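You operate a simulated robot arm through the tools that you are given. There is no shell and no other tool. Be economical: measure what you need, move in short steps, check, and stop when the job is done.

Carry out the task below with a simulated two-armed robot. There is one attempt and no reset: what you move stays moved.

Task
Put the white bobbin with the matching number in the beige carton, and that in the SHIP carton.
Fine: the number printed on the beige carton; hold it while you load it; fold both flaps shut.

It is judged by the outcome, as a careful person would: the job done as asked, and still so three seconds after it is handed in. It fails if anything else is knocked over, pushed out of place, dropped, spilled or broken. Flat cloth is picked up by pressing the open fingertips on it (5 to 10 N) and closing them slowly along it; thin cloth reads only 2 to 8 mm in the jaws.

Robot
Two 7-joint arms with two-finger parallel grippers on one trunk, on a base that drives. Base frame: it is fixed to the floor where the robot stands at the start and does not move with it; the origin is under the middle of the robot, x ahead of it, y to its left, z up. Units: mm, degrees, N and s.
The left shoulder is at the start at [70, 163, 1195], the right one opposite. With the tool pointing down near the work surface each hand reaches from about 380 to 880 mm from the robot's upright axis, wherever it stands, measured 20 degrees to its own side. Places, roughly: back carton flap [1300, 400, 1000]; big open carton [1300, 200, 800]; front carton flap [1300, 0, 1000]. Payload 3.43 kg a hand.
Tool frame (each hand has its own): the origin (TCP) lies between the finger pads and is the grasp point; the fingertips stand 34 mm ahead of it; z points along the fingers, y is the line along which they close. The gripper opens to 128 mm. The fingers are 24 mm wide and 12 mm thick; the gripper's body (48 by 130 mm) begins 96 mm behind the TCP.
Orientation is that of the tool frame in the base frame, as [roll, pitch, yaw] about the fixed x, y, z axes, in that order (R = Rz(yaw) Ry(pitch) Rx(roll)). With the fingers straight down and closing along the base's y, the tool's x points along the base's -x, its y along +y and its z along -z.

Tools
- The arms move only by the tool apply_moves. It takes "left_increments", "right_increments" or both (then of equal length, played together; a hand with none holds still); each is a list of rows, each a list of 7 numbers: the shift along the base's x, y, z in mm, then the turn, a rotation vector about the base's x, y, z in degrees, then the opening, from 0 (shut) to 1 (fully open). In form: [[tx, ty, tz, rx, ry, rz, gripper], ...]. A call has 1 to 10 rows; each row shifts and turns the commanded pose from where the row before left it. Rows are played at 5 a second. More than 50 mm and 8.6 degrees between two rows, or a gripper value outside its range, and nothing of the call is played. A pose out of reach is approached as far as the arm can. The call stops where the force on the tool passes 40 N (or 10 N more than at its start, if that is more) or the arm is blocked; 0.2 s more then pass. Each finger travels about 153 mm/s and halts on what it meets, pressing with about 43 N; the grip force reading is that of the motor and also rises with nothing between the fingers. The clock runs only during rows and for 0.2 s after the last one: add rows that do not move to give the fingers time. The reply holds the time, the measured pose of the TCP, the force on the tool along the base axes, the opening and the grip force, in the units named above and with some noise, with the torque about the TCP (base axes, N m) and any sound that the robot's microphone picked up.
- Cameras (640 x 400 px; columns grow to the right, rows downward): "scene" is now at [130.9, 11.8, 1409.2]; the picture's right is [0.15, -0.99, 0.00], its down [-0.70, -0.11, -0.71] and it looks along [0.70, 0.11, -0.71] (base axes); focal length 262 px, centre (320, 200). "left" rides on the left gripper at [76, 11, -160] in its tool frame; the picture's right is [-0.15, 0.99, 0.00], its down [-0.88, -0.13, -0.46] and it looks along [-0.45, -0.07, 0.89] (tool axes); focal length 234 px, centre (320, 200). "right" rides on the right gripper at [76, -11, -160] in its tool frame; the picture's right is [0.15, 0.99, 0.00], its down [-0.88, 0.13, -0.46] and it looks along [-0.45, 0.07, 0.89] (tool axes); focal length 234 px, centre (320, 200). There is no depth. A picture from a camera that has moved, and an enlarged one, comes with that camera's place and axes in the base frame and with its lens.
- get_image(camera): a new picture of that camera. The clock stands still meanwhile.
- slide_trunk(by): slides the trunk up (or, below 0, down) by that many mm; the arms and the scene camera ride with it, the base frame stays. It gives what a move gives, with no picture.
- drive_base(legs): drives the robot by 1 to 6 legs, each [ahead, left, turn to the left] in mm, mm and degrees, along the robot's own axes; the way and the turn of a leg run together, so that a leg with both is an arc; at most 1500 mm and 180 degrees a leg. The arms and the cameras ride along, it lands a little off, and it stops where it bumps. It gives what a move gives.
- turn_head(pan, tilt): turns the head with the scene camera to pan (to the left, within 86 degrees either way) and tilt (down, from -29 to 69), counted from straight ahead of the robot. It gives what a move gives.
- zoom(camera, box): a new picture of the part [left, top, right, bottom] of that camera's present view, enlarged. The clock stands still meanwhile.
- close_job(): hands the job in; it is judged then, once.

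Work in short steps. Places have to be worked out from the pictures, the camera data and where the tool is seen: move nearer, look again, correct. Check each grasp and each placing, and mend what went wrong. You have 120 turns and 108 pictures in all, those below and enlarged ones among them. Open the grippers and draw the arms clear of the work before you hand the job in, unless the task says otherwise; then end with one line.

The tools are called after "Emit:" by a JSON object that holds its "api" and its "payload". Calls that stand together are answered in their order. apply_moves: Moves the arms, as the interface text tells. Its arguments: {"type":"object","properties":{"left_increments":{"type":"array","items":{"type":"array","items":{"type":"number"}}},"right_increments":{"type":"array","items":{"type":"array","items":{"type":"number"}}}},"required":[]} The other tools are called the same way: slide_trunk (by) slides the trunk up or down; drive_base (legs) drives the base; turn_head (pan, tilt) turns the head that bears the scene camera; get_image (camera) takes a picture; zoom (camera, box) takes an enlarged picture of a part of a camera's view; close_job () hands the job in.

At the start:

```text
time: 0.0
left_eef_pos: [517.3, 280.0, 1151.8]
left_ee_rot: [180.0, 0.1, 180.0]
left_contact_force: [0.3, 0.1, 0.8]
left_moment: [0.01, 0.01, 0.01]
left_width: 128.0
left_gripper_force: 0.1
right_eef_pos: [507.9, -115.8, 1121.3]
right_ee_rot: [180.0, 0.0, 180.0]
right_contact_force: [-0.3, 0.8, -0.3]
right_moment: [0.01, 0.03, 0.0]
right_width: 128.0
right_gripper_force: 0.0
trunk travel left (down, up): [-675.0, 265.0]
robot x, y, heading: [2.1, -1.5, 0.1]
head pan, tilt: [8.6, 45.0]
```

scene: 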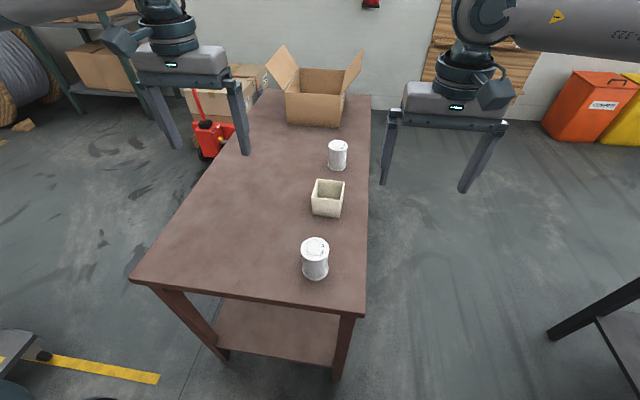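
right: 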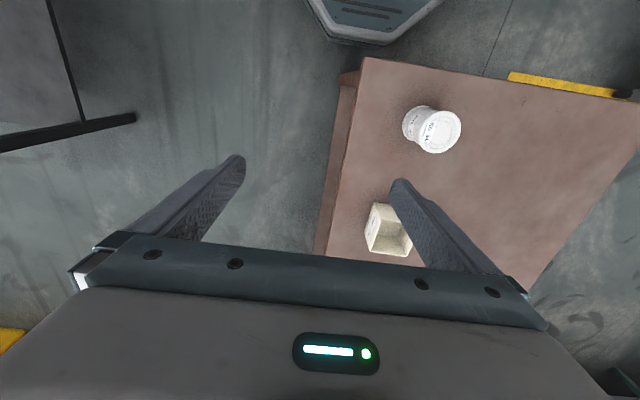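
left: 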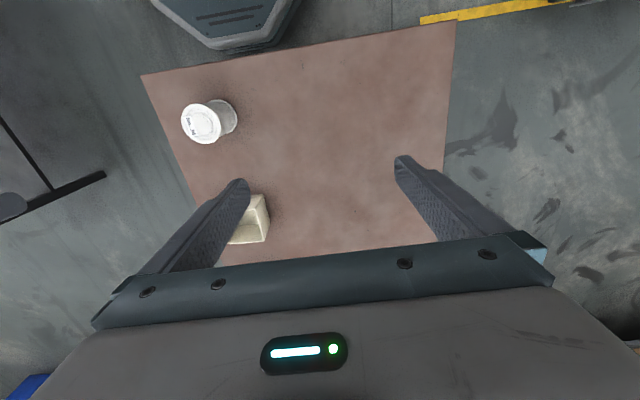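

I'll look closer at the bobbins, the small beige carton and the big carton.

Emit:
{"api": "zoom", "payload": {"camera": "scene", "box": [270, 120, 390, 290]}}

Emit:
{"api": "zoom", "payload": {"camera": "right", "box": [340, 90, 480, 270]}}

Emit:
{"api": "zoom", "payload": {"camera": "scene", "box": [240, 30, 400, 130]}}

Emit:
{"api": "zoom", "payload": {"camera": "left", "box": [160, 80, 290, 250]}}

```text
2.35 times, centred on (330, 205) of scene
camera zoom: at [130.9, 11.8, 1409.2], right [0.15, -0.99, 0.0], down [-0.7, -0.11, -0.71], along [0.7, 0.11, -0.71], focal length 617 px, centre (296, 188)
```

zoom: 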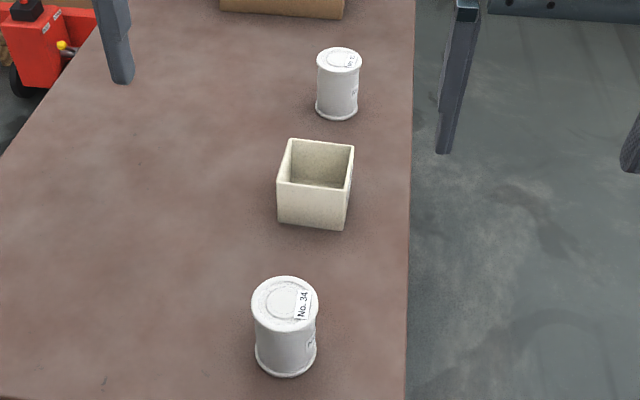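

```text
2.22 times, centred on (410, 180) of right
camera zoom: at [432.5, -127.9, 1279.5], right [-0.15, 0.99, 0.0], down [0.88, 0.13, 0.46], along [0.45, 0.07, -0.89], focal length 520 px, centre (120, 244)
```

zoom: 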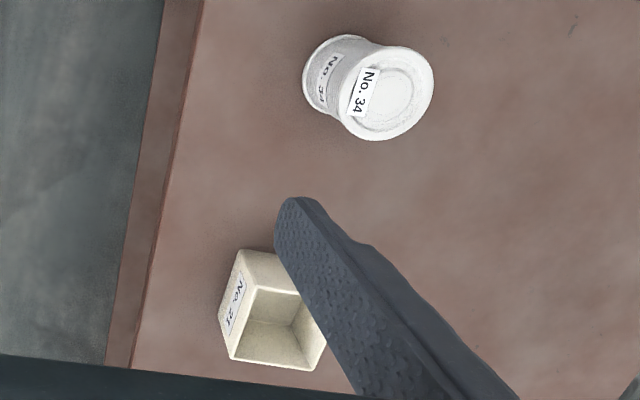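

```text
4.00 times, centred on (320, 80) of scene
camera zoom: at [130.9, 11.8, 1409.2], right [0.15, -0.99, 0.0], down [-0.7, -0.11, -0.71], along [0.7, 0.11, -0.71], focal length 1049 px, centre (320, 680)
```

zoom: 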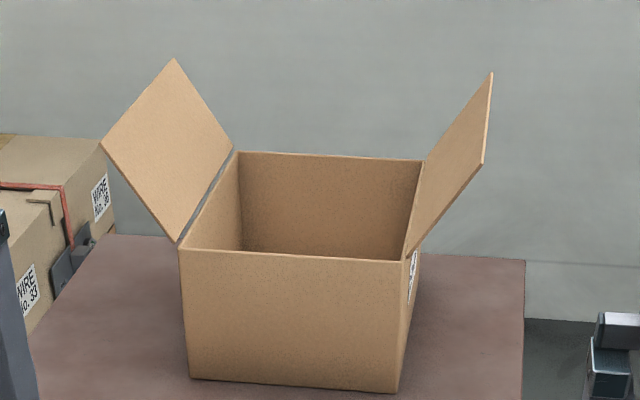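

```text
2.35 times, centred on (225, 165) of left
camera zoom: at [441.0, 291.6, 1311.7], right [0.15, 0.99, 0.0], down [0.88, -0.13, 0.46], along [0.45, -0.07, -0.89], focal length 551 px, centre (544, 282)
```

zoom: 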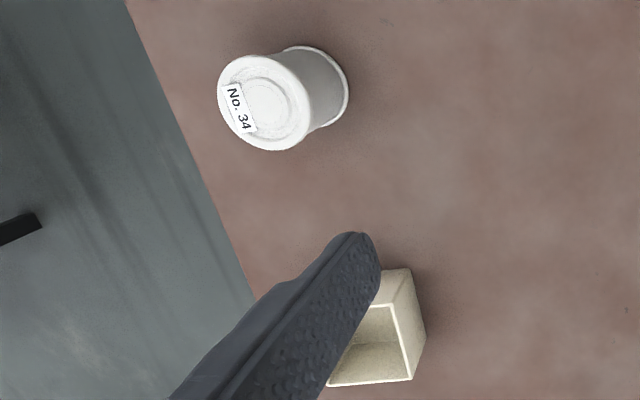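

Carton looks like No. 21 (to be verified); the near bobbin is No. 34. Zoom tight on the far bobbin and carton label, and look around to the right side of the table for a place to stand.

Emit:
{"api": "zoom", "payload": {"camera": "scene", "box": [320, 135, 360, 175]}}

Emit:
{"api": "zoom", "payload": {"camera": "right", "box": [360, 195, 420, 260]}}

Emit:
{"api": "turn_head", "payload": {"pan": -40, "tilt": 35}}

Emit:
{"api": "get_image", "payload": {"camera": "scene"}}

```text
10.00 times, centred on (340, 155) of scene
camera zoom: at [130.9, 11.8, 1409.2], right [0.15, -0.99, 0.0], down [-0.7, -0.11, -0.71], along [0.7, 0.11, -0.71], focal length 2622 px, centre (120, 650)
```

zoom: 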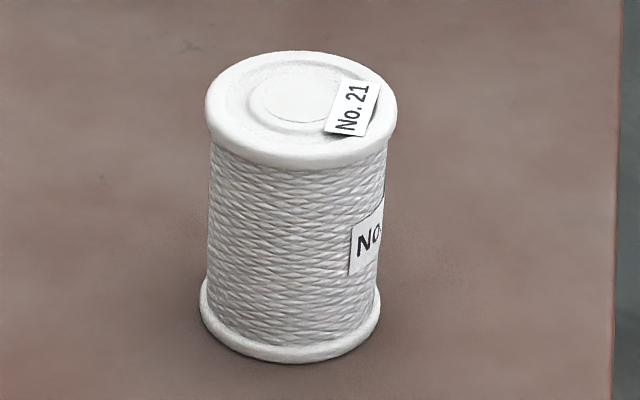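

```text
6.15 times, centred on (390, 228) of right
camera zoom: at [432.5, -127.9, 1279.5], right [-0.15, 0.99, 0.0], down [0.88, 0.13, 0.46], along [0.45, 0.07, -0.89], focal length 1441 px, centre (-111, 31)
```

zoom: 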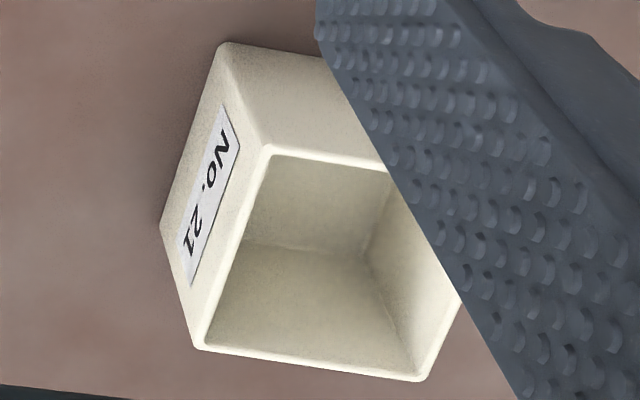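

```text
time: 1.2
left_eef_pos: [518.3, 280.4, 1151.6]
left_ee_rot: [-179.9, 0.1, -180.0]
left_contact_force: [0.3, 0.3, -0.2]
left_moment: [0.0, 0.01, 0.0]
left_width: 128.0
left_gripper_force: 0.1
right_eef_pos: [508.3, -115.3, 1120.4]
right_ee_rot: [179.9, 0.0, 179.8]
right_contact_force: [0.2, -0.3, 0.2]
right_moment: [0.0, 0.04, 0.02]
right_width: 128.0
right_gripper_force: 0.1
trunk travel left (down, up): [-675.0, 265.0]
robot x, y, heading: [-0.6, -0.5, -0.2]
head pan, tilt: [-40.0, 35.0]
```

```text
98 pictures are left
camera scene: at [118.0, -56.9, 1424.0], right [-0.64, -0.77, 0.0], down [-0.44, 0.37, -0.82], along [0.63, -0.53, -0.57], focal length 262 px, centre (320, 200)
```

scene: 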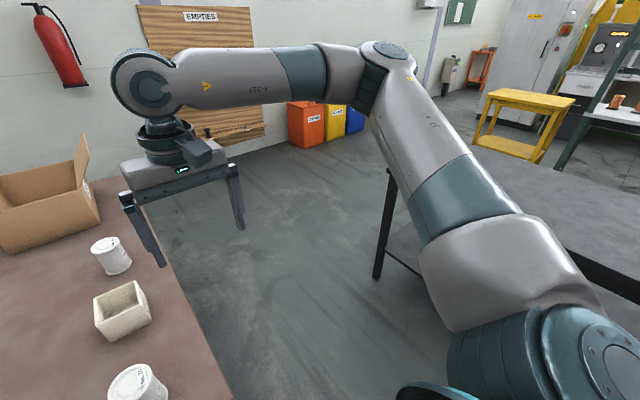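

The match is the far bobbin, No. 21. The aisle right of the table is clear (other bench beyond y≈-1070), so I'll drive there and face the table between carton and bobbin.

Emit:
{"api": "drive_base", "payload": {"legs": [[0, -500, 0], [810, 0, 0], [0, 0, 90]]}}

Emit:
{"api": "turn_head", "payload": {"pan": 0, "tilt": 50}}

Emit:
{"api": "get_image", "payload": {"camera": "scene"}}

Emit:
{"api": "get_image", "payload": {"camera": "right"}}

Emit:
{"api": "get_image", "payload": {"camera": "left"}}

```text
time: 11.9
left_eef_pos: [527.3, 20.1, 1152.3]
left_ee_rot: [-180.0, 0.1, -89.5]
left_contact_force: [-0.3, 0.5, -0.1]
left_moment: [-0.03, 0.04, -0.01]
left_width: 128.0
left_gripper_force: 0.1
right_eef_pos: [924.5, 12.5, 1121.1]
right_ee_rot: [-179.9, 0.0, -89.5]
right_contact_force: [-0.1, 0.1, 0.9]
right_moment: [0.0, -0.01, -0.02]
right_width: 128.0
right_gripper_force: 0.0
trunk travel left (down, up): [-675.0, 265.0]
robot x, y, heading: [812.9, -501.8, 90.5]
head pan, tilt: [-40.0, 35.0]
```

```text
time: 12.9
left_eef_pos: [528.7, 19.2, 1151.3]
left_ee_rot: [-179.9, 0.1, -89.5]
left_contact_force: [-1.0, 0.1, 0.4]
left_moment: [-0.03, 0.0, 0.0]
left_width: 128.3
left_gripper_force: 0.0
right_eef_pos: [925.7, 13.0, 1121.9]
right_ee_rot: [179.9, -0.1, -89.5]
right_contact_force: [-0.2, 0.3, 0.5]
right_moment: [-0.01, 0.03, 0.02]
right_width: 127.9
right_gripper_force: 0.0
trunk travel left (down, up): [-675.0, 265.0]
robot x, y, heading: [813.3, -495.9, 90.6]
head pan, tilt: [0.0, 50.0]
```

```text
97 pictures are left
camera scene: at [811.8, -369.3, 1402.3], right [1.0, 0.01, 0.0], down [0.01, -0.77, -0.64], along [-0.01, 0.64, -0.77], focal length 262 px, centre (320, 200)
```

scene: 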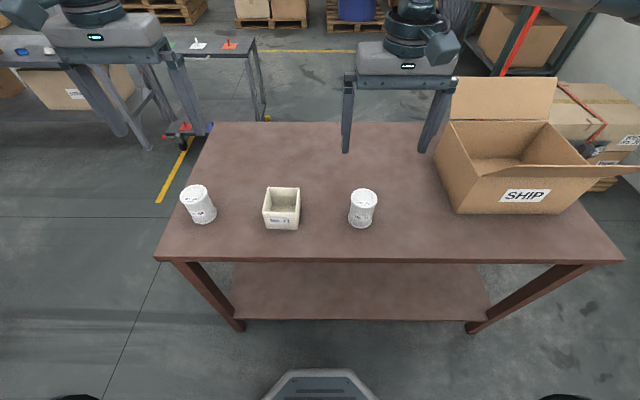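

```text
96 pictures are left
camera right: at [936.5, -62.9, 1279.5], right [-0.99, -0.15, 0.0], down [-0.14, 0.88, 0.46], along [-0.07, 0.45, -0.89], focal length 234 px, centre (320, 200)
```

right: 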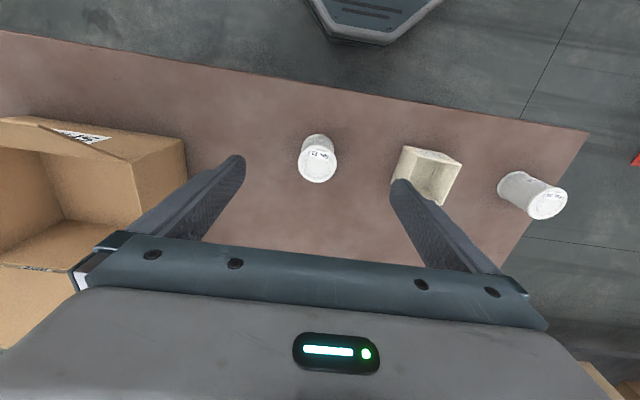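

```text
95 pictures are left
camera left: at [517.0, -57.0, 1311.7], right [-0.99, 0.14, 0.0], down [0.12, 0.88, 0.46], along [0.06, 0.45, -0.89], focal length 234 px, centre (320, 200)
```

left: 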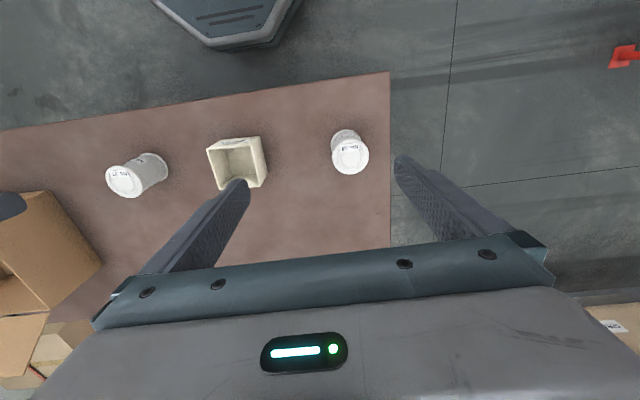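

Good view. Zoom on the three items for precise positions.

Emit:
{"api": "zoom", "payload": {"camera": "scene", "box": [250, 170, 390, 250]}}

Emit:
{"api": "zoom", "payload": {"camera": "scene", "box": [420, 60, 640, 230]}}

```text
4.57 times, centred on (320, 210) of scene
camera zoom: at [811.8, -369.3, 1402.3], right [1.0, 0.01, 0.0], down [0.01, -0.77, -0.64], along [-0.01, 0.64, -0.77], focal length 1198 px, centre (320, 154)
```

zoom: 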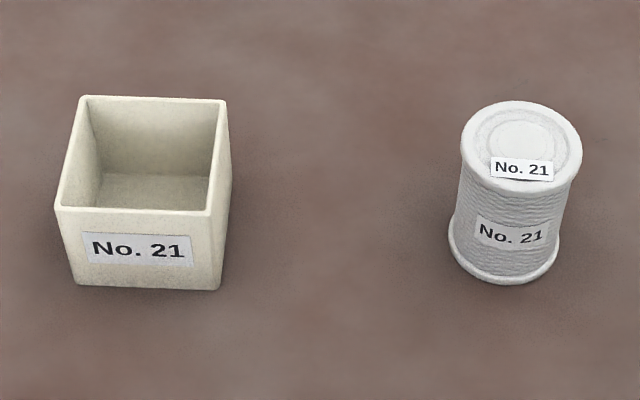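

```text
2.35 times, centred on (530, 145) of scene
camera zoom: at [811.8, -369.3, 1402.3], right [1.0, 0.01, 0.0], down [0.01, -0.77, -0.64], along [-0.01, 0.64, -0.77], focal length 617 px, centre (-174, 329)
```

zoom: 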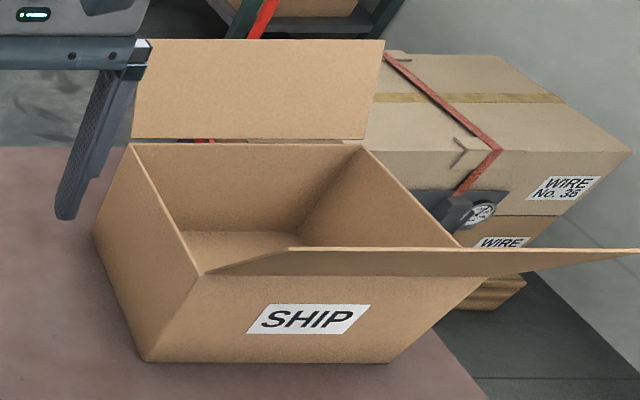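

Estimates: carton centre ≈(706,72), 85 mm square, top ≈877; bobbin 21 centre ≈(920,68), Ø68, top ≈891. Right hand moves above the bobbin; left tilts to 60° and comes in front of the carton, pre-grasp.

Emit:
{"api": "apply_moves", "payload": {"left_increments": [[22, -8.5, -32, 7.5, 0, 0, 1], [22, -8.5, -32, 7.5, 0, 0, 1], [22, -8.5, -32, 7.5, 0, 0, 1], [22, -8.5, -32, 7.5, 0, 0, 1], [22, -8.5, -32, 7.5, 0, 0, 1], [22, -8.5, -32, 7.5, 0, 0, 1], [22, -8.5, -32, 7.5, 0, 0, 1], [23, -8.5, -32, 7.5, 0, 0, 1], [0, 0, 0, 0, 0, 0, 1]], "right_increments": [[-1, 9, -20, 0, 0, 0, 1], [-1, 9, -20, 0, 0, 0, 1], [-1, 9, -20, 0, 0, 0, 1], [-1, 9, -20, 0, 0, 0, 1], [-1, 9, -20, 0, 0, 0, 1], [0, 10, -22, 0, 0, 0, 1], [0, 0, 0, 0, 0, 0, 1], [0, 0, 0, 0, 0, 0, 1], [0, 0, 0, 0, 0, 0, 1]]}}

Emit:
{"api": "get_image", "payload": {"camera": "scene"}}

Emit:
{"api": "get_image", "payload": {"camera": "right"}}

Emit:
{"api": "get_image", "payload": {"camera": "left"}}

```text
time: 14.9
left_eef_pos: [718.8, 8.5, 892.1]
left_ee_rot: [-179.1, 60.1, -89.0]
left_contact_force: [0.5, 0.5, -0.1]
left_moment: [-0.02, 0.01, 0.02]
left_width: 128.2
left_gripper_force: 0.0
left hand out of reach, approached as far as the arm can: row 4, 5, 6
right_eef_pos: [919.8, 69.3, 1000.3]
right_ee_rot: [180.0, -0.1, -89.6]
right_contact_force: [0.1, 0.4, 0.3]
right_moment: [0.02, -0.02, -0.02]
right_width: 127.9
right_gripper_force: 0.0
trunk travel left (down, up): [-675.0, 265.0]
robot x, y, heading: [810.8, -493.3, 90.3]
head pan, tilt: [0.0, 50.0]
```

```text
92 pictures are left
camera scene: at [811.6, -369.6, 1402.4], right [1.0, 0.01, 0.0], down [0.01, -0.77, -0.64], along [-0.01, 0.64, -0.77], focal length 262 px, centre (320, 200)
```

scene: 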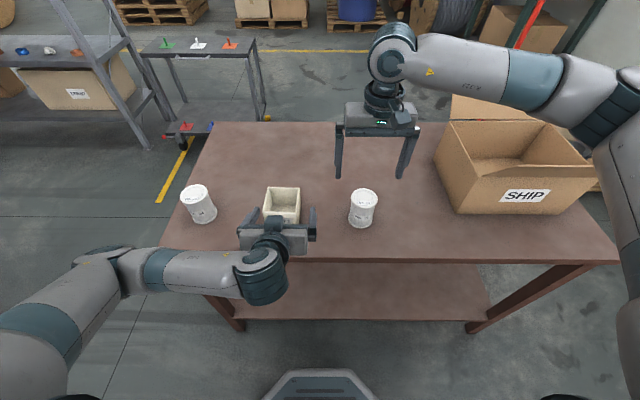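

```text
91 pictures are left
camera right: at [931.2, -8.2, 1158.2], right [-0.99, -0.15, 0.0], down [-0.14, 0.88, 0.46], along [-0.07, 0.45, -0.89], focal length 234 px, centre (320, 200)
```

right: 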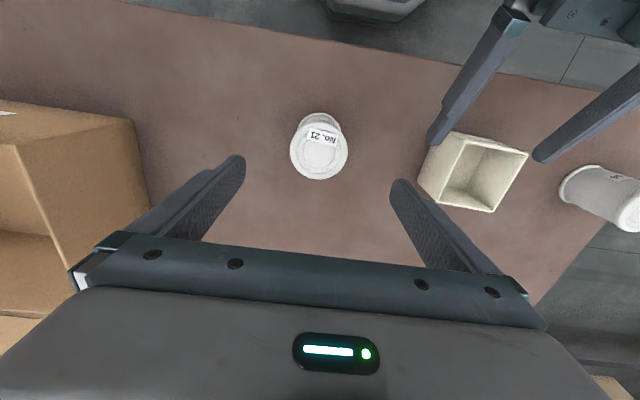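

```text
90 pictures are left
camera left: at [708.5, -168.0, 906.7], right [-0.99, 0.07, 0.12], down [0.12, 0.04, 0.99], along [0.06, 1.0, -0.05], focal length 234 px, centre (320, 200)
```

left: 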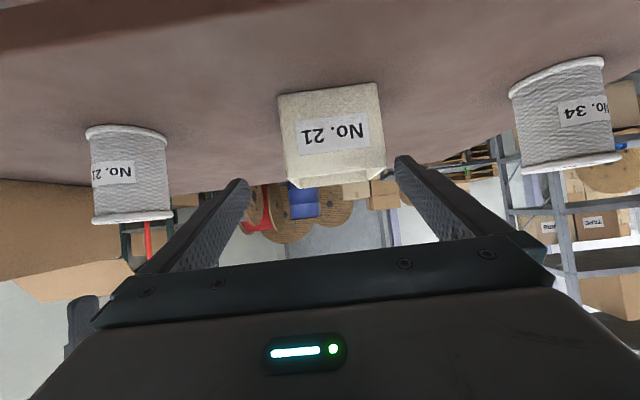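

Left hand sits at (719, 8, 892), about 12 mm off in x. Center it and slide it down along the carton's sides; right hand goes down to straddle the bobbin's top flange (tips ~15 mm below top).

Emit:
{"api": "apply_moves", "payload": {"left_increments": [[-12, 0, 0, 0, 0, 0, 1], [0, 10, -12, 0, 0, 0, 1], [0, 12, -14, 0, 0, 0, 1], [0, 12, -14, 0, 0, 0, 1], [0, 12, -14, 0, 0, 0, 1], [0, 0, 0, 0, 0, 0, 1]], "right_increments": [[0, -1, -20, 0, 0, 0, 1], [0, -1, -20, 0, 0, 0, 1], [0, 0, -20, 0, 0, 0, 1], [0, 0, -20, 0, 0, 0, 1], [0, 0, -9, 0, 0, 0, 1], [0, 0, 0, 0, 0, 0, 1]]}}

Emit:
{"api": "get_image", "payload": {"camera": "left"}}

Emit:
{"api": "get_image", "payload": {"camera": "right"}}

Emit:
{"api": "zoom", "payload": {"camera": "scene", "box": [220, 130, 440, 270]}}

```text
time: 16.4
left_eef_pos: [708.9, 54.2, 838.6]
left_ee_rot: [-179.0, 60.2, -89.0]
left_contact_force: [0.5, 0.7, 0.6]
left_moment: [0.01, 0.02, 0.0]
left_width: 127.9
left_gripper_force: 0.1
right_eef_pos: [918.8, 66.2, 908.4]
right_ee_rot: [-180.0, 0.0, -89.5]
right_contact_force: [0.0, -0.2, 0.6]
right_moment: [-0.01, -0.02, 0.01]
right_width: 128.1
right_gripper_force: 0.0
trunk travel left (down, up): [-675.0, 265.0]
robot x, y, heading: [811.3, -495.5, 90.2]
head pan, tilt: [0.0, 50.0]
```

```text
89 pictures are left
camera left: at [697.0, -121.6, 852.6], right [-0.99, 0.07, 0.12], down [0.12, 0.04, 0.99], along [0.06, 1.0, -0.05], focal length 234 px, centre (320, 200)
```

left: 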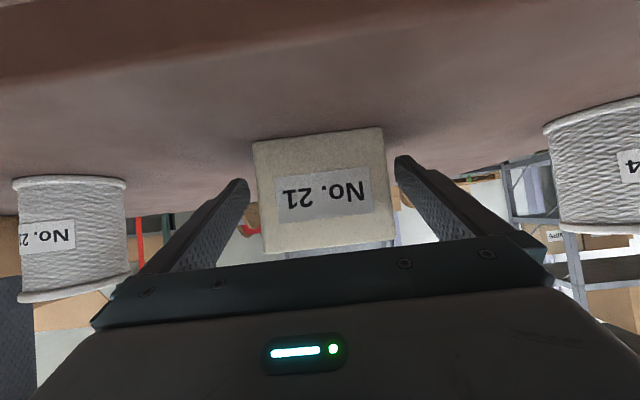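

```text
88 pictures are left
camera right: at [931.3, -10.1, 1068.3], right [-0.99, -0.15, 0.0], down [-0.14, 0.88, 0.46], along [-0.07, 0.45, -0.89], focal length 234 px, centre (320, 200)
```

right: 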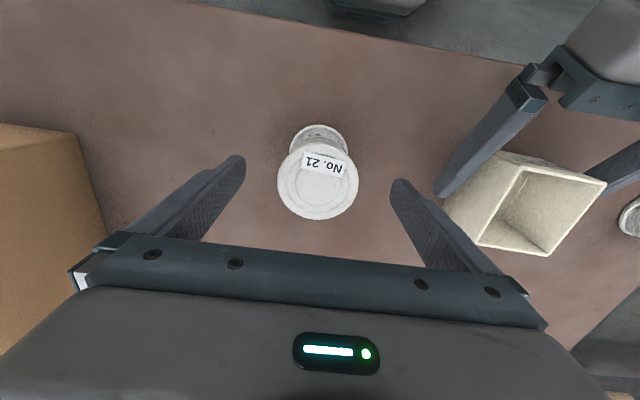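

```text
2.86 times, centred on (330, 200) of scene
camera zoom: at [811.7, -369.4, 1402.3], right [1.0, 0.01, 0.0], down [0.01, -0.77, -0.64], along [-0.01, 0.64, -0.77], focal length 749 px, centre (291, 200)
```

zoom: 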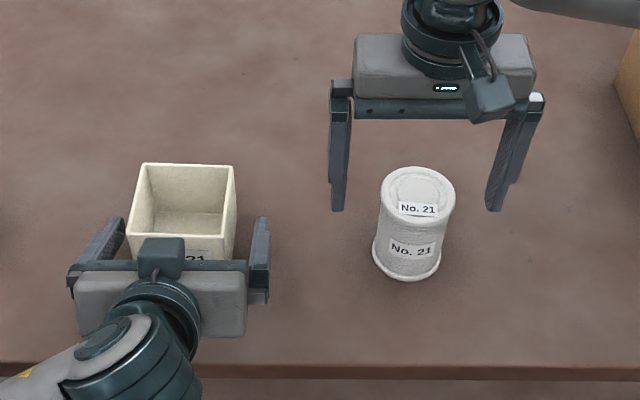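

Both are well aligned. Close the left on the carton walls and the right on the bobbin's top flange, gradually.

Emit:
{"api": "apply_moves", "payload": {"left_increments": [[0, 0, 0, 0, 0, 0, 0.75], [0, 0, 0, 0, 0, 0, 0.7], [0, 0, 0, 0, 0, 0, 0.66], [0, 0, 0, 0, 0, 0, 0.62], [0, 0, 0, 0, 0, 0, 0.55], [0, 0, 0, 0, 0, 0, 0.5], [0, 0, 0, 0, 0, 0, 0.5]], "right_increments": [[1, -2, 0, 0, 0, 0, 0.7], [0, 0, 0, 0, 0, 0, 0.6], [0, 0, 0, 0, 0, 0, 0.55], [0, 0, 0, 0, 0, 0, 0.5], [0, 0, 0, 0, 0, 0, 0.45], [0, 0, 0, 0, 0, 0, 0.35], [0, 0, 0, 0, 0, 0, 0.35]]}}

Emit:
{"api": "zoom", "payload": {"camera": "scene", "box": [220, 130, 440, 270]}}

```text
time: 17.9
left_eef_pos: [708.3, 54.2, 838.8]
left_ee_rot: [-179.0, 60.1, -89.0]
left_contact_force: [0.7, 0.2, 1.7]
left_moment: [0.01, 0.04, -0.01]
left_width: 87.4
left_gripper_force: 42.8
right_eef_pos: [921.4, 64.1, 910.2]
right_ee_rot: [180.0, 0.0, -89.5]
right_contact_force: [-0.3, 0.0, 0.6]
right_moment: [0.03, 0.01, 0.0]
right_width: 66.6
right_gripper_force: 42.5
trunk travel left (down, up): [-675.0, 265.0]
robot x, y, heading: [812.5, -497.4, 90.6]
head pan, tilt: [0.0, 50.0]
```

```text
2.86 times, centred on (330, 200) of scene
camera zoom: at [811.8, -369.5, 1402.3], right [1.0, 0.01, 0.0], down [0.01, -0.77, -0.64], along [-0.01, 0.64, -0.77], focal length 749 px, centre (291, 200)
```

zoom: 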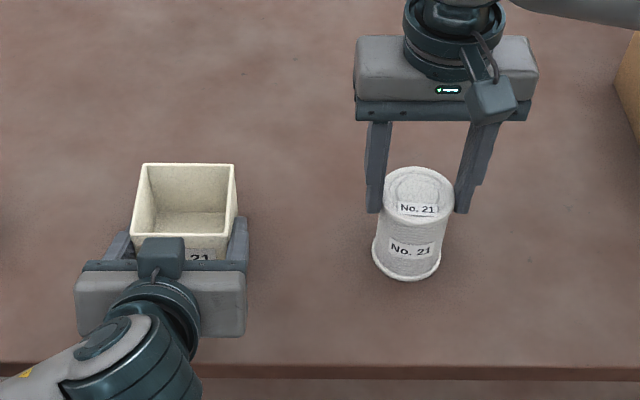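

Both grasps hold (87 mm and 67 mm). Lift the bobbin 110 mm and check.

Emit:
{"api": "apply_moves", "payload": {"right_increments": [[0, 0, 10, 0, 0, 0, 0.35], [0, 0, 20, 0, 0, 0, 0.35], [0, 0, 25, 0, 0, 0, 0.35], [0, 0, 25, 0, 0, 0, 0.35], [0, 0, 30, 0, 0, 0, 0.35], [0, 0, 0, 0, 0, 0, 0.35]]}}

Emit:
{"api": "get_image", "payload": {"camera": "scene"}}

Emit:
{"api": "get_image", "payload": {"camera": "right"}}

```text
time: 19.4
left_eef_pos: [707.7, 53.6, 839.5]
left_ee_rot: [-179.0, 60.1, -89.0]
left_contact_force: [-0.7, -1.4, 2.3]
left_moment: [0.03, 0.13, 0.07]
left_width: 87.1
left_gripper_force: 43.0
right_eef_pos: [920.7, 63.9, 1020.6]
right_ee_rot: [180.0, 0.0, -89.5]
right_contact_force: [0.6, -0.2, -1.2]
right_moment: [0.0, 0.0, -0.01]
right_width: 66.4
right_gripper_force: 42.9
trunk travel left (down, up): [-675.0, 265.0]
robot x, y, heading: [815.0, -496.1, 90.7]
head pan, tilt: [0.0, 50.0]
```

```text
85 pictures are left
camera scene: at [812.0, -369.4, 1402.3], right [1.0, 0.01, 0.0], down [0.01, -0.77, -0.64], along [-0.01, 0.64, -0.77], focal length 262 px, centre (320, 200)
```

scene: 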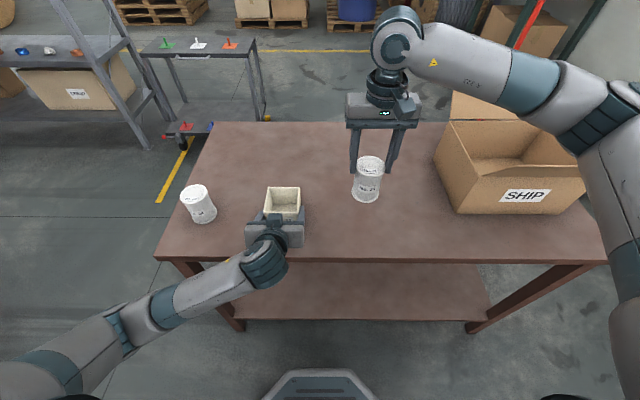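

```text
84 pictures are left
camera right: at [932.1, -12.1, 1179.2], right [-0.99, -0.16, 0.0], down [-0.14, 0.88, 0.46], along [-0.07, 0.45, -0.89], focal length 234 px, centre (320, 200)
```

right: 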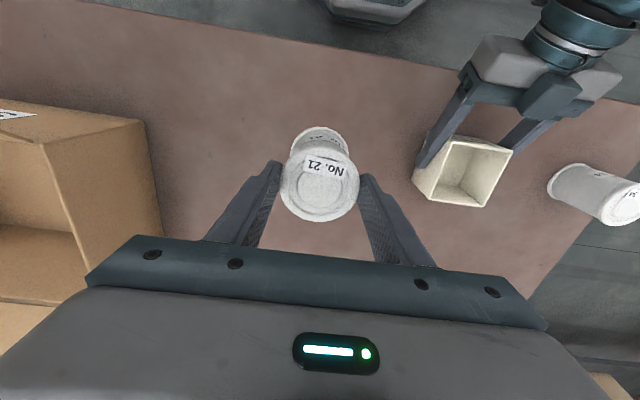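

Bobbin held. Shift it over the carton (x≈708), staying above the rim.

Emit:
{"api": "apply_moves", "payload": {"right_increments": [[-36, 1, 0, 0, 0, 0, 0.35], [-36, 1, 0, 0, 0, 0, 0.35], [-36, 1, 0, 0, 0, 0, 0.35], [-36, 1, 0, 0, 0, 0, 0.35], [-36, 1, 0, 0, 0, 0, 0.35], [-33, 1, 0, 0, 0, 0, 0.35], [0, 0, 0, 0, 0, 0, 0.35]]}}

Emit:
{"api": "zoom", "payload": {"camera": "scene", "box": [200, 100, 360, 260]}}

Emit:
{"api": "get_image", "payload": {"camera": "right"}}

Emit:
{"api": "get_image", "payload": {"camera": "left"}}

```text
time: 20.9
left_eef_pos: [708.0, 54.0, 838.7]
left_ee_rot: [-179.2, 60.1, -89.1]
left_contact_force: [-0.4, -0.6, 3.0]
left_moment: [0.0, 0.17, 0.03]
left_width: 87.4
left_gripper_force: 43.2
right_eef_pos: [708.6, 70.2, 1019.2]
right_ee_rot: [179.9, 0.1, -89.5]
right_contact_force: [0.1, 0.0, -0.9]
right_moment: [-0.01, -0.01, 0.0]
right_width: 66.5
right_gripper_force: 43.1
trunk travel left (down, up): [-675.0, 265.0]
robot x, y, heading: [810.3, -490.3, 90.7]
head pan, tilt: [0.0, 50.0]
```

```text
2.50 times, centred on (280, 180) of scene
camera zoom: at [812.5, -369.4, 1402.3], right [1.0, 0.01, 0.0], down [0.01, -0.77, -0.64], along [-0.01, 0.64, -0.77], focal length 655 px, centre (420, 250)
```

zoom: 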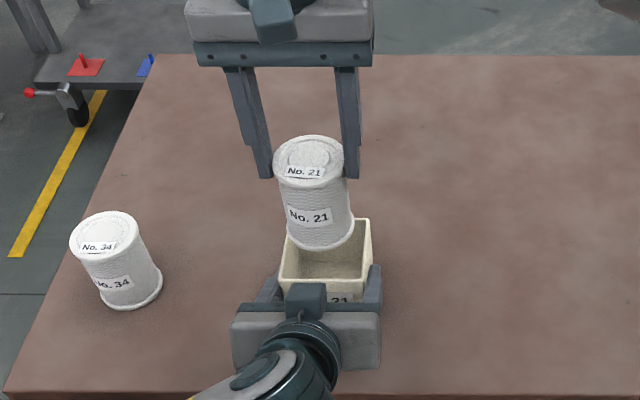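

```text
82 pictures are left
camera right: at [720.4, -6.4, 1178.3], right [-0.99, -0.15, 0.0], down [-0.14, 0.88, 0.46], along [-0.07, 0.45, -0.89], focal length 234 px, centre (320, 200)
```

right: 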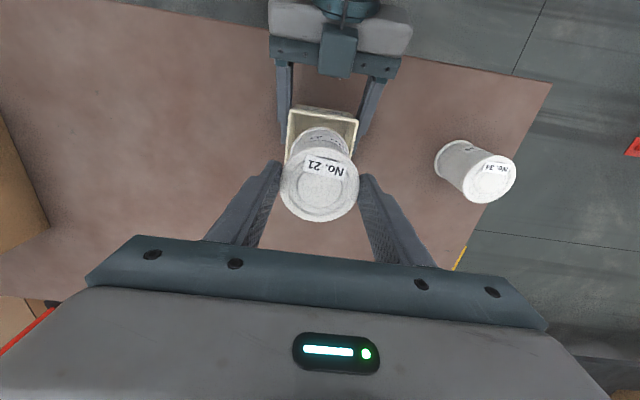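

```text
81 pictures are left
camera left: at [697.3, -121.6, 852.9], right [-0.99, 0.07, 0.12], down [0.12, 0.04, 0.99], along [0.06, 1.0, -0.05], focal length 234 px, centre (320, 200)
```

left: 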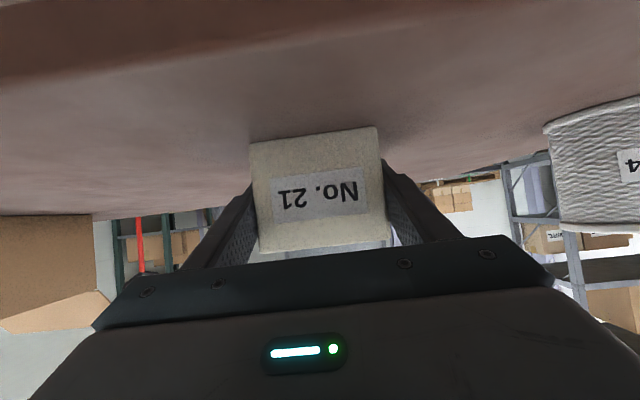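

Zoom tighter to compare bobbin and carton centres.

Emit:
{"api": "zoom", "payload": {"camera": "scene", "box": [252, 146, 316, 226]}}

Emit:
{"api": "zoom", "payload": {"camera": "right", "box": [265, 80, 385, 230]}}

```text
5.00 times, centred on (284, 186) of scene
camera zoom: at [812.5, -369.4, 1402.3], right [1.0, 0.01, 0.0], down [0.01, -0.77, -0.64], along [-0.01, 0.64, -0.77], focal length 1311 px, centre (500, 270)
```

zoom: 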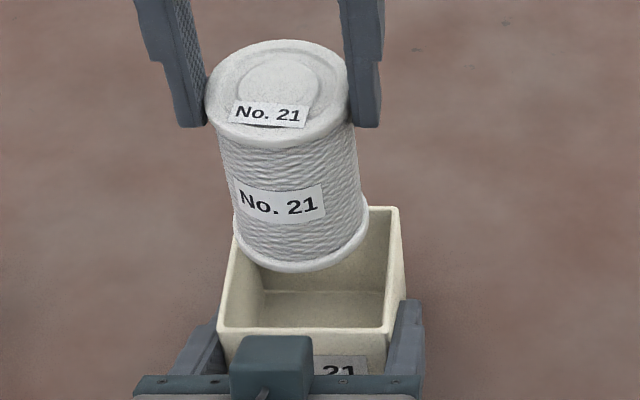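

```text
2.67 times, centred on (325, 155) of right
camera zoom: at [720.4, -6.4, 1178.3], right [-0.99, -0.15, 0.0], down [-0.14, 0.88, 0.46], along [-0.07, 0.45, -0.89], focal length 624 px, centre (307, 320)
```

zoom: 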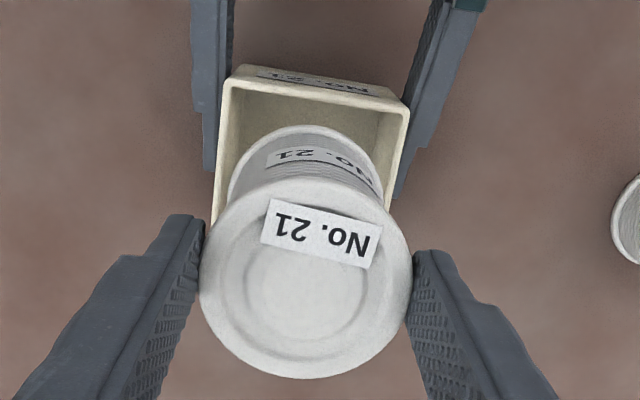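

Carton centre ≈(708,73); bobbin bottom ≈(709,74.5). Nudge and lower to just inside the rim.

Emit:
{"api": "apply_moves", "payload": {"right_increments": [[-0.5, -1.5, -10, 0, 0, 0, 0.35], [0, 0, -10, 0, 0, 0, 0.35], [0, 0, -10, 0, 0, 0, 0.35], [0, 0, -8, 0, 0, 0, 0.35], [0, 0, -6, 0, 0, 0, 0.35], [0, 0, 0, 0, 0, 0, 0.35]]}}

Emit:
{"api": "zoom", "payload": {"camera": "scene", "box": [252, 146, 316, 226]}}

Emit:
{"api": "zoom", "payload": {"camera": "right", "box": [265, 80, 385, 230]}}

```text
time: 22.4
left_eef_pos: [707.7, 54.5, 837.4]
left_ee_rot: [-179.0, 60.1, -89.1]
left_contact_force: [-0.2, -0.6, 3.7]
left_moment: [0.01, 0.15, 0.02]
left_width: 87.0
left_gripper_force: 43.1
right_eef_pos: [707.4, 67.9, 975.6]
right_ee_rot: [-180.0, 0.0, -89.5]
right_contact_force: [-0.9, -0.1, -1.5]
right_moment: [0.0, 0.0, 0.0]
right_width: 67.0
right_gripper_force: 43.2
trunk travel left (down, up): [-675.0, 265.0]
robot x, y, heading: [812.3, -500.8, 90.4]
head pan, tilt: [0.0, 50.0]
```

```text
5.00 times, centred on (284, 186) of scene
camera zoom: at [811.7, -369.5, 1402.3], right [1.0, 0.01, 0.0], down [0.01, -0.77, -0.64], along [-0.01, 0.64, -0.77], focal length 1311 px, centre (500, 270)
```

zoom: 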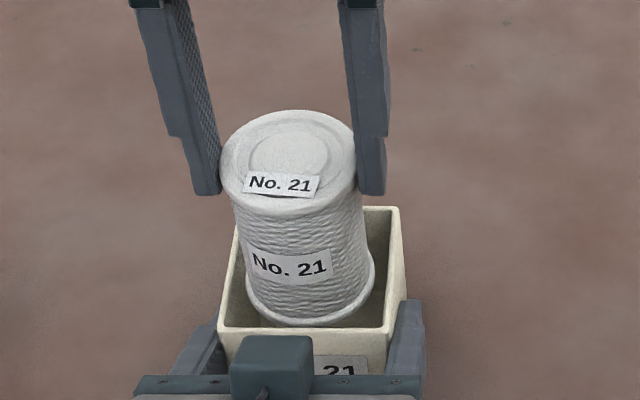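

```text
2.67 times, centred on (325, 155) of right
camera zoom: at [719.5, -7.6, 1134.7], right [-0.99, -0.15, 0.0], down [-0.14, 0.88, 0.46], along [-0.07, 0.45, -0.89], focal length 624 px, centre (307, 320)
```

zoom: 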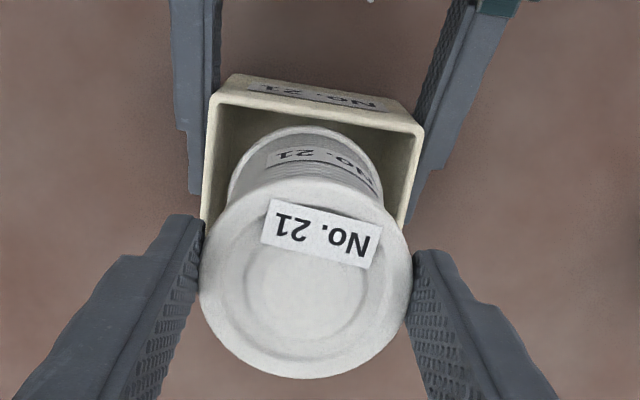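

Bobbin has entered. Ease y by −2 and lower further, watching force.

Emit:
{"api": "apply_moves", "payload": {"right_increments": [[-0.5, -2, -4, 0, 0, 0, 0.35], [0, 0, -8, 0, 0, 0, 0.35], [0, 0, -8, 0, 0, 0, 0.35], [0, 0, -8, 0, 0, 0, 0.35], [0, 0, -8, 0, 0, 0, 0.35], [0, 0, -8, 0, 0, 0, 0.35], [0, 0, -6, 0, 0, 0, 0.35], [0, 0, 0, 0, 0, 0, 0.35]]}}

Emit:
{"api": "zoom", "payload": {"camera": "scene", "box": [252, 146, 316, 226]}}

```text
time: 24.1
left_eef_pos: [709.2, 54.9, 838.6]
left_ee_rot: [-179.0, 60.2, -88.9]
left_contact_force: [-0.3, -0.5, 3.1]
left_moment: [0.0, 0.12, 0.01]
left_width: 87.0
left_gripper_force: 43.2
right_eef_pos: [706.2, 67.2, 926.0]
right_ee_rot: [-179.9, 0.1, -89.4]
right_contact_force: [0.4, 0.1, -1.0]
right_moment: [0.01, 0.01, 0.02]
right_width: 66.3
right_gripper_force: 42.4
trunk travel left (down, up): [-675.0, 265.0]
robot x, y, heading: [812.5, -497.4, 90.3]
head pan, tilt: [0.0, 50.0]
```

```text
5.00 times, centred on (284, 186) of scene
camera zoom: at [811.7, -369.5, 1402.3], right [1.0, 0.01, 0.0], down [0.01, -0.77, -0.64], along [-0.01, 0.64, -0.77], focal length 1311 px, centre (500, 270)
```

zoom: 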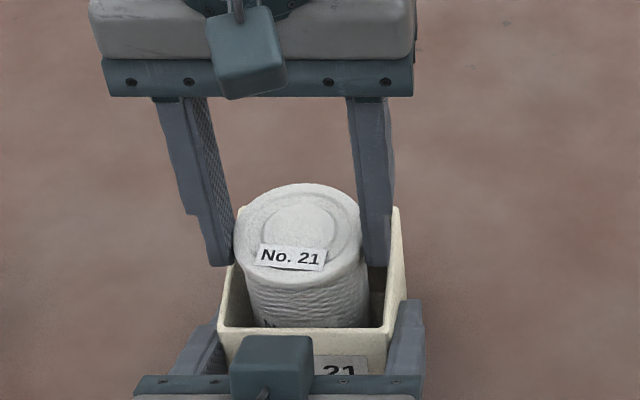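

No contact yet. Lower the remaining ~11 mm in small steps.

Emit:
{"api": "apply_moves", "payload": {"right_increments": [[0.5, 0, -3, 0, 0, 0, 0.35], [0.5, 0, -3, 0, 0, 0, 0.35], [0, 0, -2, 0, 0, 0, 0.35], [0, 0, -2, 0, 0, 0, 0.35], [0, 0, 0, 0, 0, 0, 0.35]]}}

Emit:
{"api": "zoom", "payload": {"camera": "scene", "box": [252, 146, 316, 226]}}

Emit:
{"api": "zoom", "payload": {"camera": "right", "box": [225, 80, 425, 250]}}

```text
time: 25.4
left_eef_pos: [707.8, 53.2, 839.2]
left_ee_rot: [-179.0, 60.1, -89.0]
left_contact_force: [0.1, 0.4, 3.1]
left_moment: [0.01, 0.17, -0.04]
left_width: 87.3
left_gripper_force: 42.5
right_eef_pos: [707.0, 66.3, 915.1]
right_ee_rot: [-179.9, -0.1, -89.5]
right_contact_force: [0.2, -0.2, -0.8]
right_moment: [0.0, 0.0, -0.04]
right_width: 66.5
right_gripper_force: 42.7
trunk travel left (down, up): [-675.0, 265.0]
robot x, y, heading: [810.0, -495.1, 90.6]
head pan, tilt: [0.0, 50.0]
```

```text
5.00 times, centred on (284, 186) of scene
camera zoom: at [811.7, -369.5, 1402.3], right [1.0, 0.01, 0.0], down [0.01, -0.77, -0.64], along [-0.01, 0.64, -0.77], focal length 1311 px, centre (500, 270)
```

zoom: 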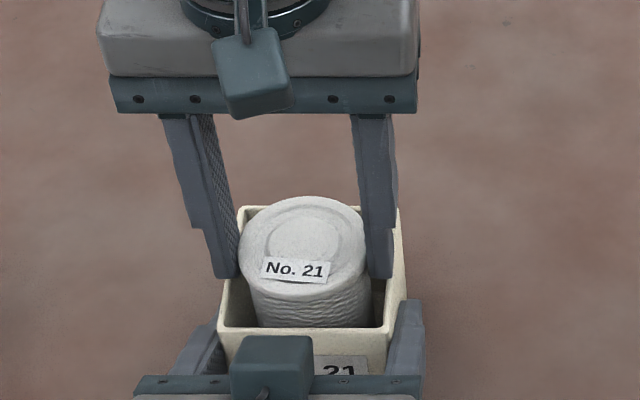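

```text
2.35 times, centred on (325, 165) of right
camera zoom: at [719.4, -9.4, 1074.8], right [-0.99, -0.15, 0.0], down [-0.14, 0.88, 0.46], along [-0.07, 0.45, -0.89], focal length 551 px, centre (308, 282)
```

zoom: 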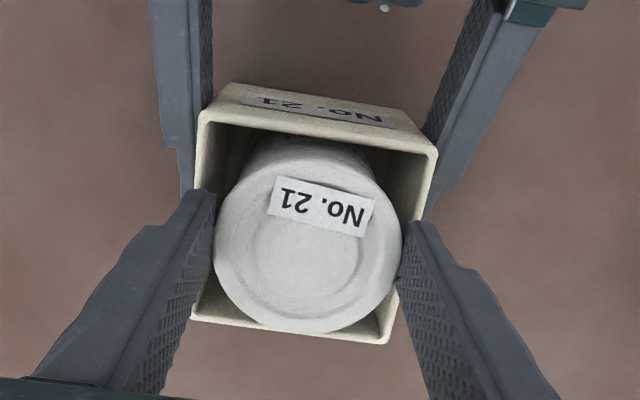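

Almost at the floor; lower 2 mm more in 1 mm steps, then open slightly.

Emit:
{"api": "apply_moves", "payload": {"right_increments": [[0, 0, -1, 0, 0, 0, 0.35], [0, 0, -1, 0, 0, 0, 0.35], [0, 0, 0, 0, 0, 0, 0.35]]}}

```text
time: 26.1
left_eef_pos: [707.7, 54.9, 838.7]
left_ee_rot: [-179.1, 60.1, -89.0]
left_contact_force: [0.4, 1.0, 2.4]
left_moment: [-0.01, 0.16, -0.03]
left_width: 87.2
left_gripper_force: 42.9
right_eef_pos: [707.7, 67.8, 913.5]
right_ee_rot: [-180.0, 0.0, -89.5]
right_contact_force: [-0.5, -0.5, -1.3]
right_moment: [0.0, 0.03, 0.0]
right_width: 66.5
right_gripper_force: 43.4
trunk travel left (down, up): [-675.0, 265.0]
robot x, y, heading: [811.1, -495.5, 90.5]
head pan, tilt: [0.0, 50.0]
```

One more millimetre, then release slowly.

Emit:
{"api": "apply_moves", "payload": {"right_increments": [[0, 0, -1, 0, 0, 0, 0.35], [0, 0, 0, 0, 0, 0, 0.45], [0, 0, 0, 0, 0, 0, 0.52], [0, 0, 0, 0, 0, 0, 0.56], [0, 0, 0, 0, 0, 0, 0.62], [0, 0, 0, 0, 0, 0, 0.68], [0, 0, 0, 0, 0, 0, 0.72], [0, 0, 0, 0, 0, 0, 0.72]]}}

Emit:
{"api": "zoom", "payload": {"camera": "scene", "box": [252, 146, 316, 226]}}

```text
time: 27.9
left_eef_pos: [709.4, 53.3, 839.3]
left_ee_rot: [-179.0, 60.1, -89.0]
left_contact_force: [0.2, -1.0, 3.1]
left_moment: [-0.02, 0.12, 0.03]
left_width: 87.2
left_gripper_force: 42.8
right_eef_pos: [708.0, 66.3, 912.1]
right_ee_rot: [180.0, 0.0, -89.6]
right_contact_force: [0.1, 0.1, -0.3]
right_moment: [0.04, -0.03, -0.02]
right_width: 92.1
right_gripper_force: 0.1
trunk travel left (down, up): [-675.0, 265.0]
robot x, y, heading: [811.7, -498.0, 90.4]
head pan, tilt: [0.0, 50.0]
```

```text
5.00 times, centred on (284, 186) of scene
camera zoom: at [811.7, -369.6, 1402.3], right [1.0, 0.01, 0.0], down [0.01, -0.77, -0.64], along [-0.01, 0.64, -0.77], focal length 1311 px, centre (500, 270)
```

zoom: 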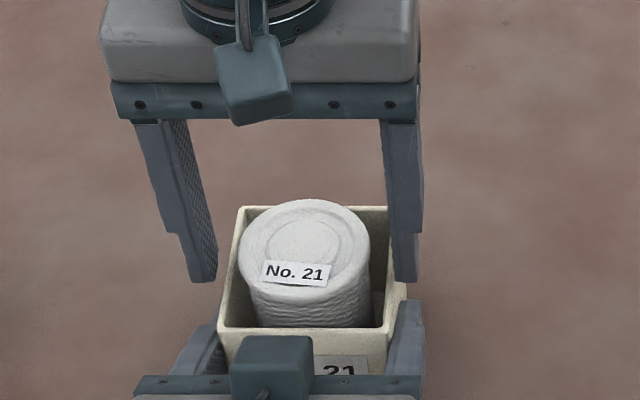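

Bobbin sits in the carton. Raise the right hand, then open the left and withdraw it.

Emit:
{"api": "apply_moves", "payload": {"right_increments": [[0, 0, 10, 0, 0, 0, 0.72], [0, 0, 25, 0, 0, 0, 0.8], [0, 0, 35, 0, 0, 0, 1], [0, 0, 40, 0, 0, 0, 1], [0, 0, 0, 0, 0, 0, 1], [0, 0, 0, 0, 0, 0, 1], [0, 0, 0, 0, 0, 0, 1], [0, 0, 0, 0, 0, 0, 1]], "left_increments": [[0, 0, 0, 0, 0, 0, 0.6], [0, 0, 0, 0, 0, 0, 0.7], [0, 0, 0, 0, 0, 0, 0.85], [0, 0, 0, 0, 0, 0, 1], [0, -12, 14, 0, 0, 0, 1], [0, -12, 14, 0, 0, 0, 1], [0, -12, 14, 0, 0, 0, 1], [0, -12, 12, 0, 0, 0, 1]]}}

Emit:
{"api": "get_image", "payload": {"camera": "scene"}}

Emit:
{"api": "get_image", "payload": {"camera": "right"}}

```text
time: 29.8
left_eef_pos: [708.3, 6.8, 892.1]
left_ee_rot: [-179.1, 60.1, -89.0]
left_contact_force: [0.2, 0.3, -0.2]
left_moment: [-0.01, -0.05, 0.02]
left_width: 127.9
left_gripper_force: 0.0
right_eef_pos: [707.5, 65.9, 1023.1]
right_ee_rot: [-180.0, 0.0, -89.5]
right_contact_force: [0.5, 0.4, -0.7]
right_moment: [0.0, 0.0, 0.01]
right_width: 128.3
right_gripper_force: 0.1
trunk travel left (down, up): [-675.0, 265.0]
robot x, y, heading: [812.6, -496.9, 90.4]
head pan, tilt: [0.0, 50.0]
```

```text
72 pictures are left
camera scene: at [812.1, -369.9, 1402.3], right [1.0, 0.01, 0.0], down [0.01, -0.77, -0.64], along [-0.01, 0.64, -0.77], focal length 262 px, centre (320, 200)
```

scene: 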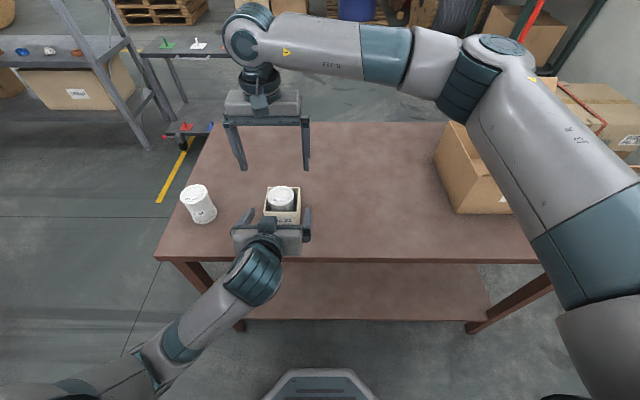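

```text
71 pictures are left
camera right: at [719.1, -9.6, 1182.0], right [-0.99, -0.15, 0.0], down [-0.14, 0.88, 0.46], along [-0.07, 0.45, -0.89], focal length 234 px, centre (320, 200)
```

right: 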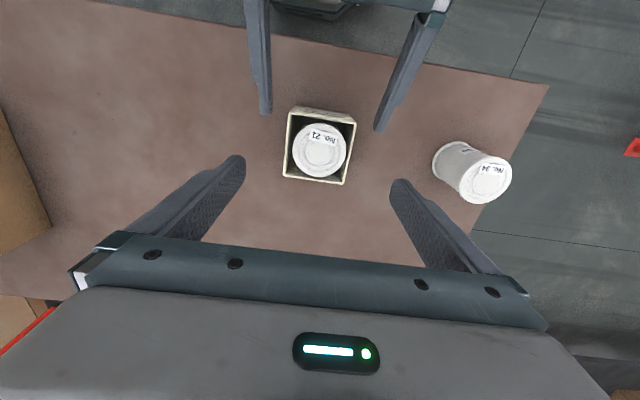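

Carton with bobbin inside, clear. Park the left hand back up and to its side.

Emit:
{"api": "apply_moves", "payload": {"left_increments": [[-10, -5, 30, 0, 0, 0, 1], [-25, 0, 30, -7, 0, 0, 1], [-40, 0, 15, -8.5, 0, 0, 1], [-40, 0, 15, -8.5, 0, 0, 1], [-35, 0, 30, -8.5, 0, 0, 1], [-25, 4, 45, -8.5, 0, 0, 1], [0, 4, 45, -8.5, 0, 0, 1], [0, 4, 40, -8.5, 0, 0, 1], [0, 0, 0, -2, 0, 0, 1]]}}

Emit:
{"api": "zoom", "payload": {"camera": "right", "box": [240, 90, 400, 210]}}

```text
refused: row 6 steps farther than a row can; nothing moved
```

```text
3.33 times, centred on (320, 150) of right
camera zoom: at [719.1, -9.6, 1182.0], right [-0.99, -0.15, 0.0], down [-0.14, 0.88, 0.46], along [-0.07, 0.45, -0.89], focal length 781 px, centre (320, 367)
```

zoom: 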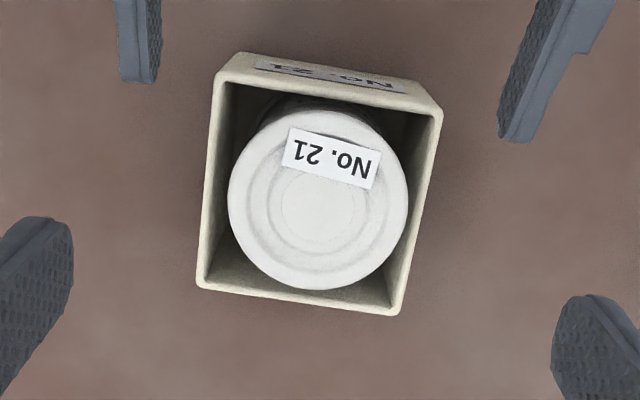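

Row 6 exceeded 50 mm; retry with smaller steps.

Emit:
{"api": "apply_moves", "payload": {"left_increments": [[-10, -5, 30, 0, 0, 0, 1], [-25, 0, 30, -7, 0, 0, 1], [-40, 0, 15, -8.5, 0, 0, 1], [-40, 0, 15, -8.5, 0, 0, 1], [-35, 0, 30, -8.5, 0, 0, 1], [-20, 4, 40, -8.5, 0, 0, 1], [0, 4, 45, -8.5, 0, 0, 1], [0, 4, 45, -8.5, 0, 0, 1], [0, 0, 0, -2, 0, 0, 1]]}}

```text
time: 30.9
left_eef_pos: [509.5, 29.2, 860.6]
left_ee_rot: [166.0, 28.2, -92.7]
left_contact_force: [-0.6, 0.5, 0.8]
left_moment: [-0.04, -0.03, -0.01]
left_width: 128.2
left_gripper_force: 0.1
left hand out of reach, approached as far as the arm can: row 1, 2, 3, 4, 5
right_eef_pos: [703.5, 66.8, 1022.1]
right_ee_rot: [-179.8, 0.0, -89.4]
right_contact_force: [0.0, 0.8, -0.3]
right_moment: [-0.04, -0.02, 0.01]
right_width: 128.0
right_gripper_force: 0.0
trunk travel left (down, up): [-675.0, 265.0]
robot x, y, heading: [816.2, -496.3, 90.7]
head pan, tilt: [0.0, 50.0]
stopped in row 5 (left hand): the arm was blocked; the commanded pose is now the measured one
```

The left arm took a strange path and was blocked; look immediately.

Emit:
{"api": "get_image", "payload": {"camera": "scene"}}

Emit:
{"api": "get_image", "payload": {"camera": "left"}}

Emit:
{"api": "get_image", "payload": {"camera": "right"}}

```text
69 pictures are left
camera scene: at [808.5, -368.0, 1402.0], right [1.0, 0.01, 0.0], down [0.01, -0.77, -0.64], along [0.0, 0.64, -0.77], focal length 262 px, centre (320, 200)
```

scene: 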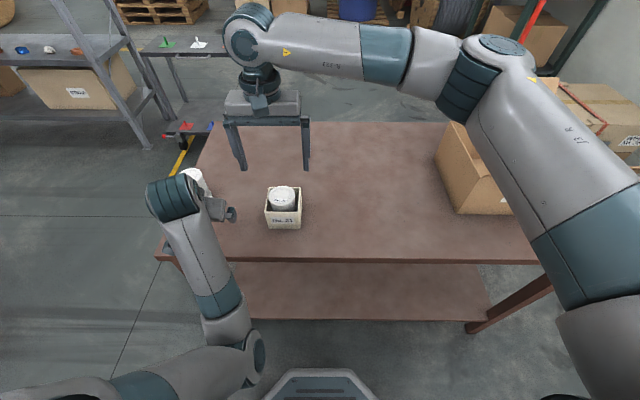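

```text
68 pictures are left
camera left: at [529.5, -113.1, 964.0], right [-0.96, 0.06, 0.28], down [0.26, 0.57, 0.78], along [-0.11, 0.82, -0.56], focal length 234 px, centre (320, 200)
```

left: 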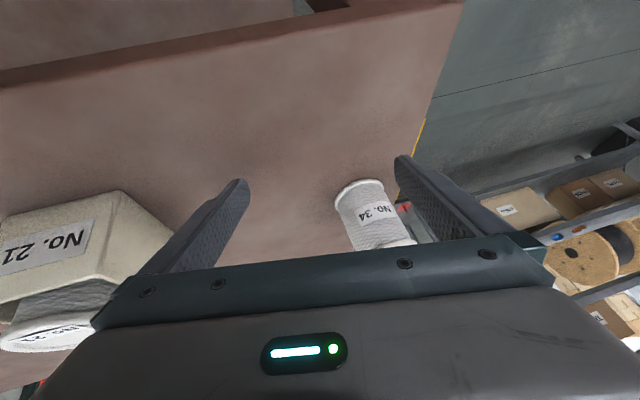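

```text
67 pictures are left
camera right: at [715.6, -8.3, 1180.7], right [-0.99, -0.16, 0.0], down [-0.14, 0.88, 0.45], along [-0.07, 0.45, -0.89], focal length 234 px, centre (320, 200)
```

right: 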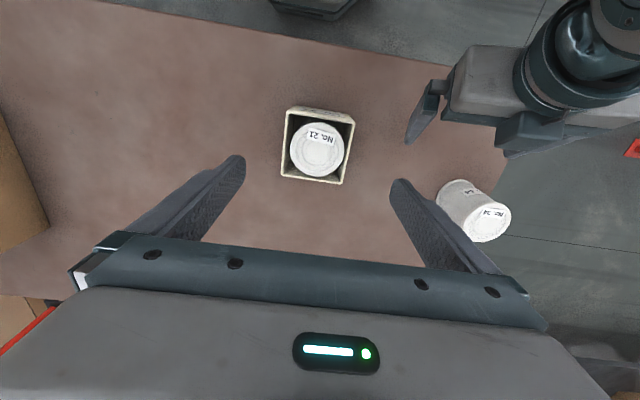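

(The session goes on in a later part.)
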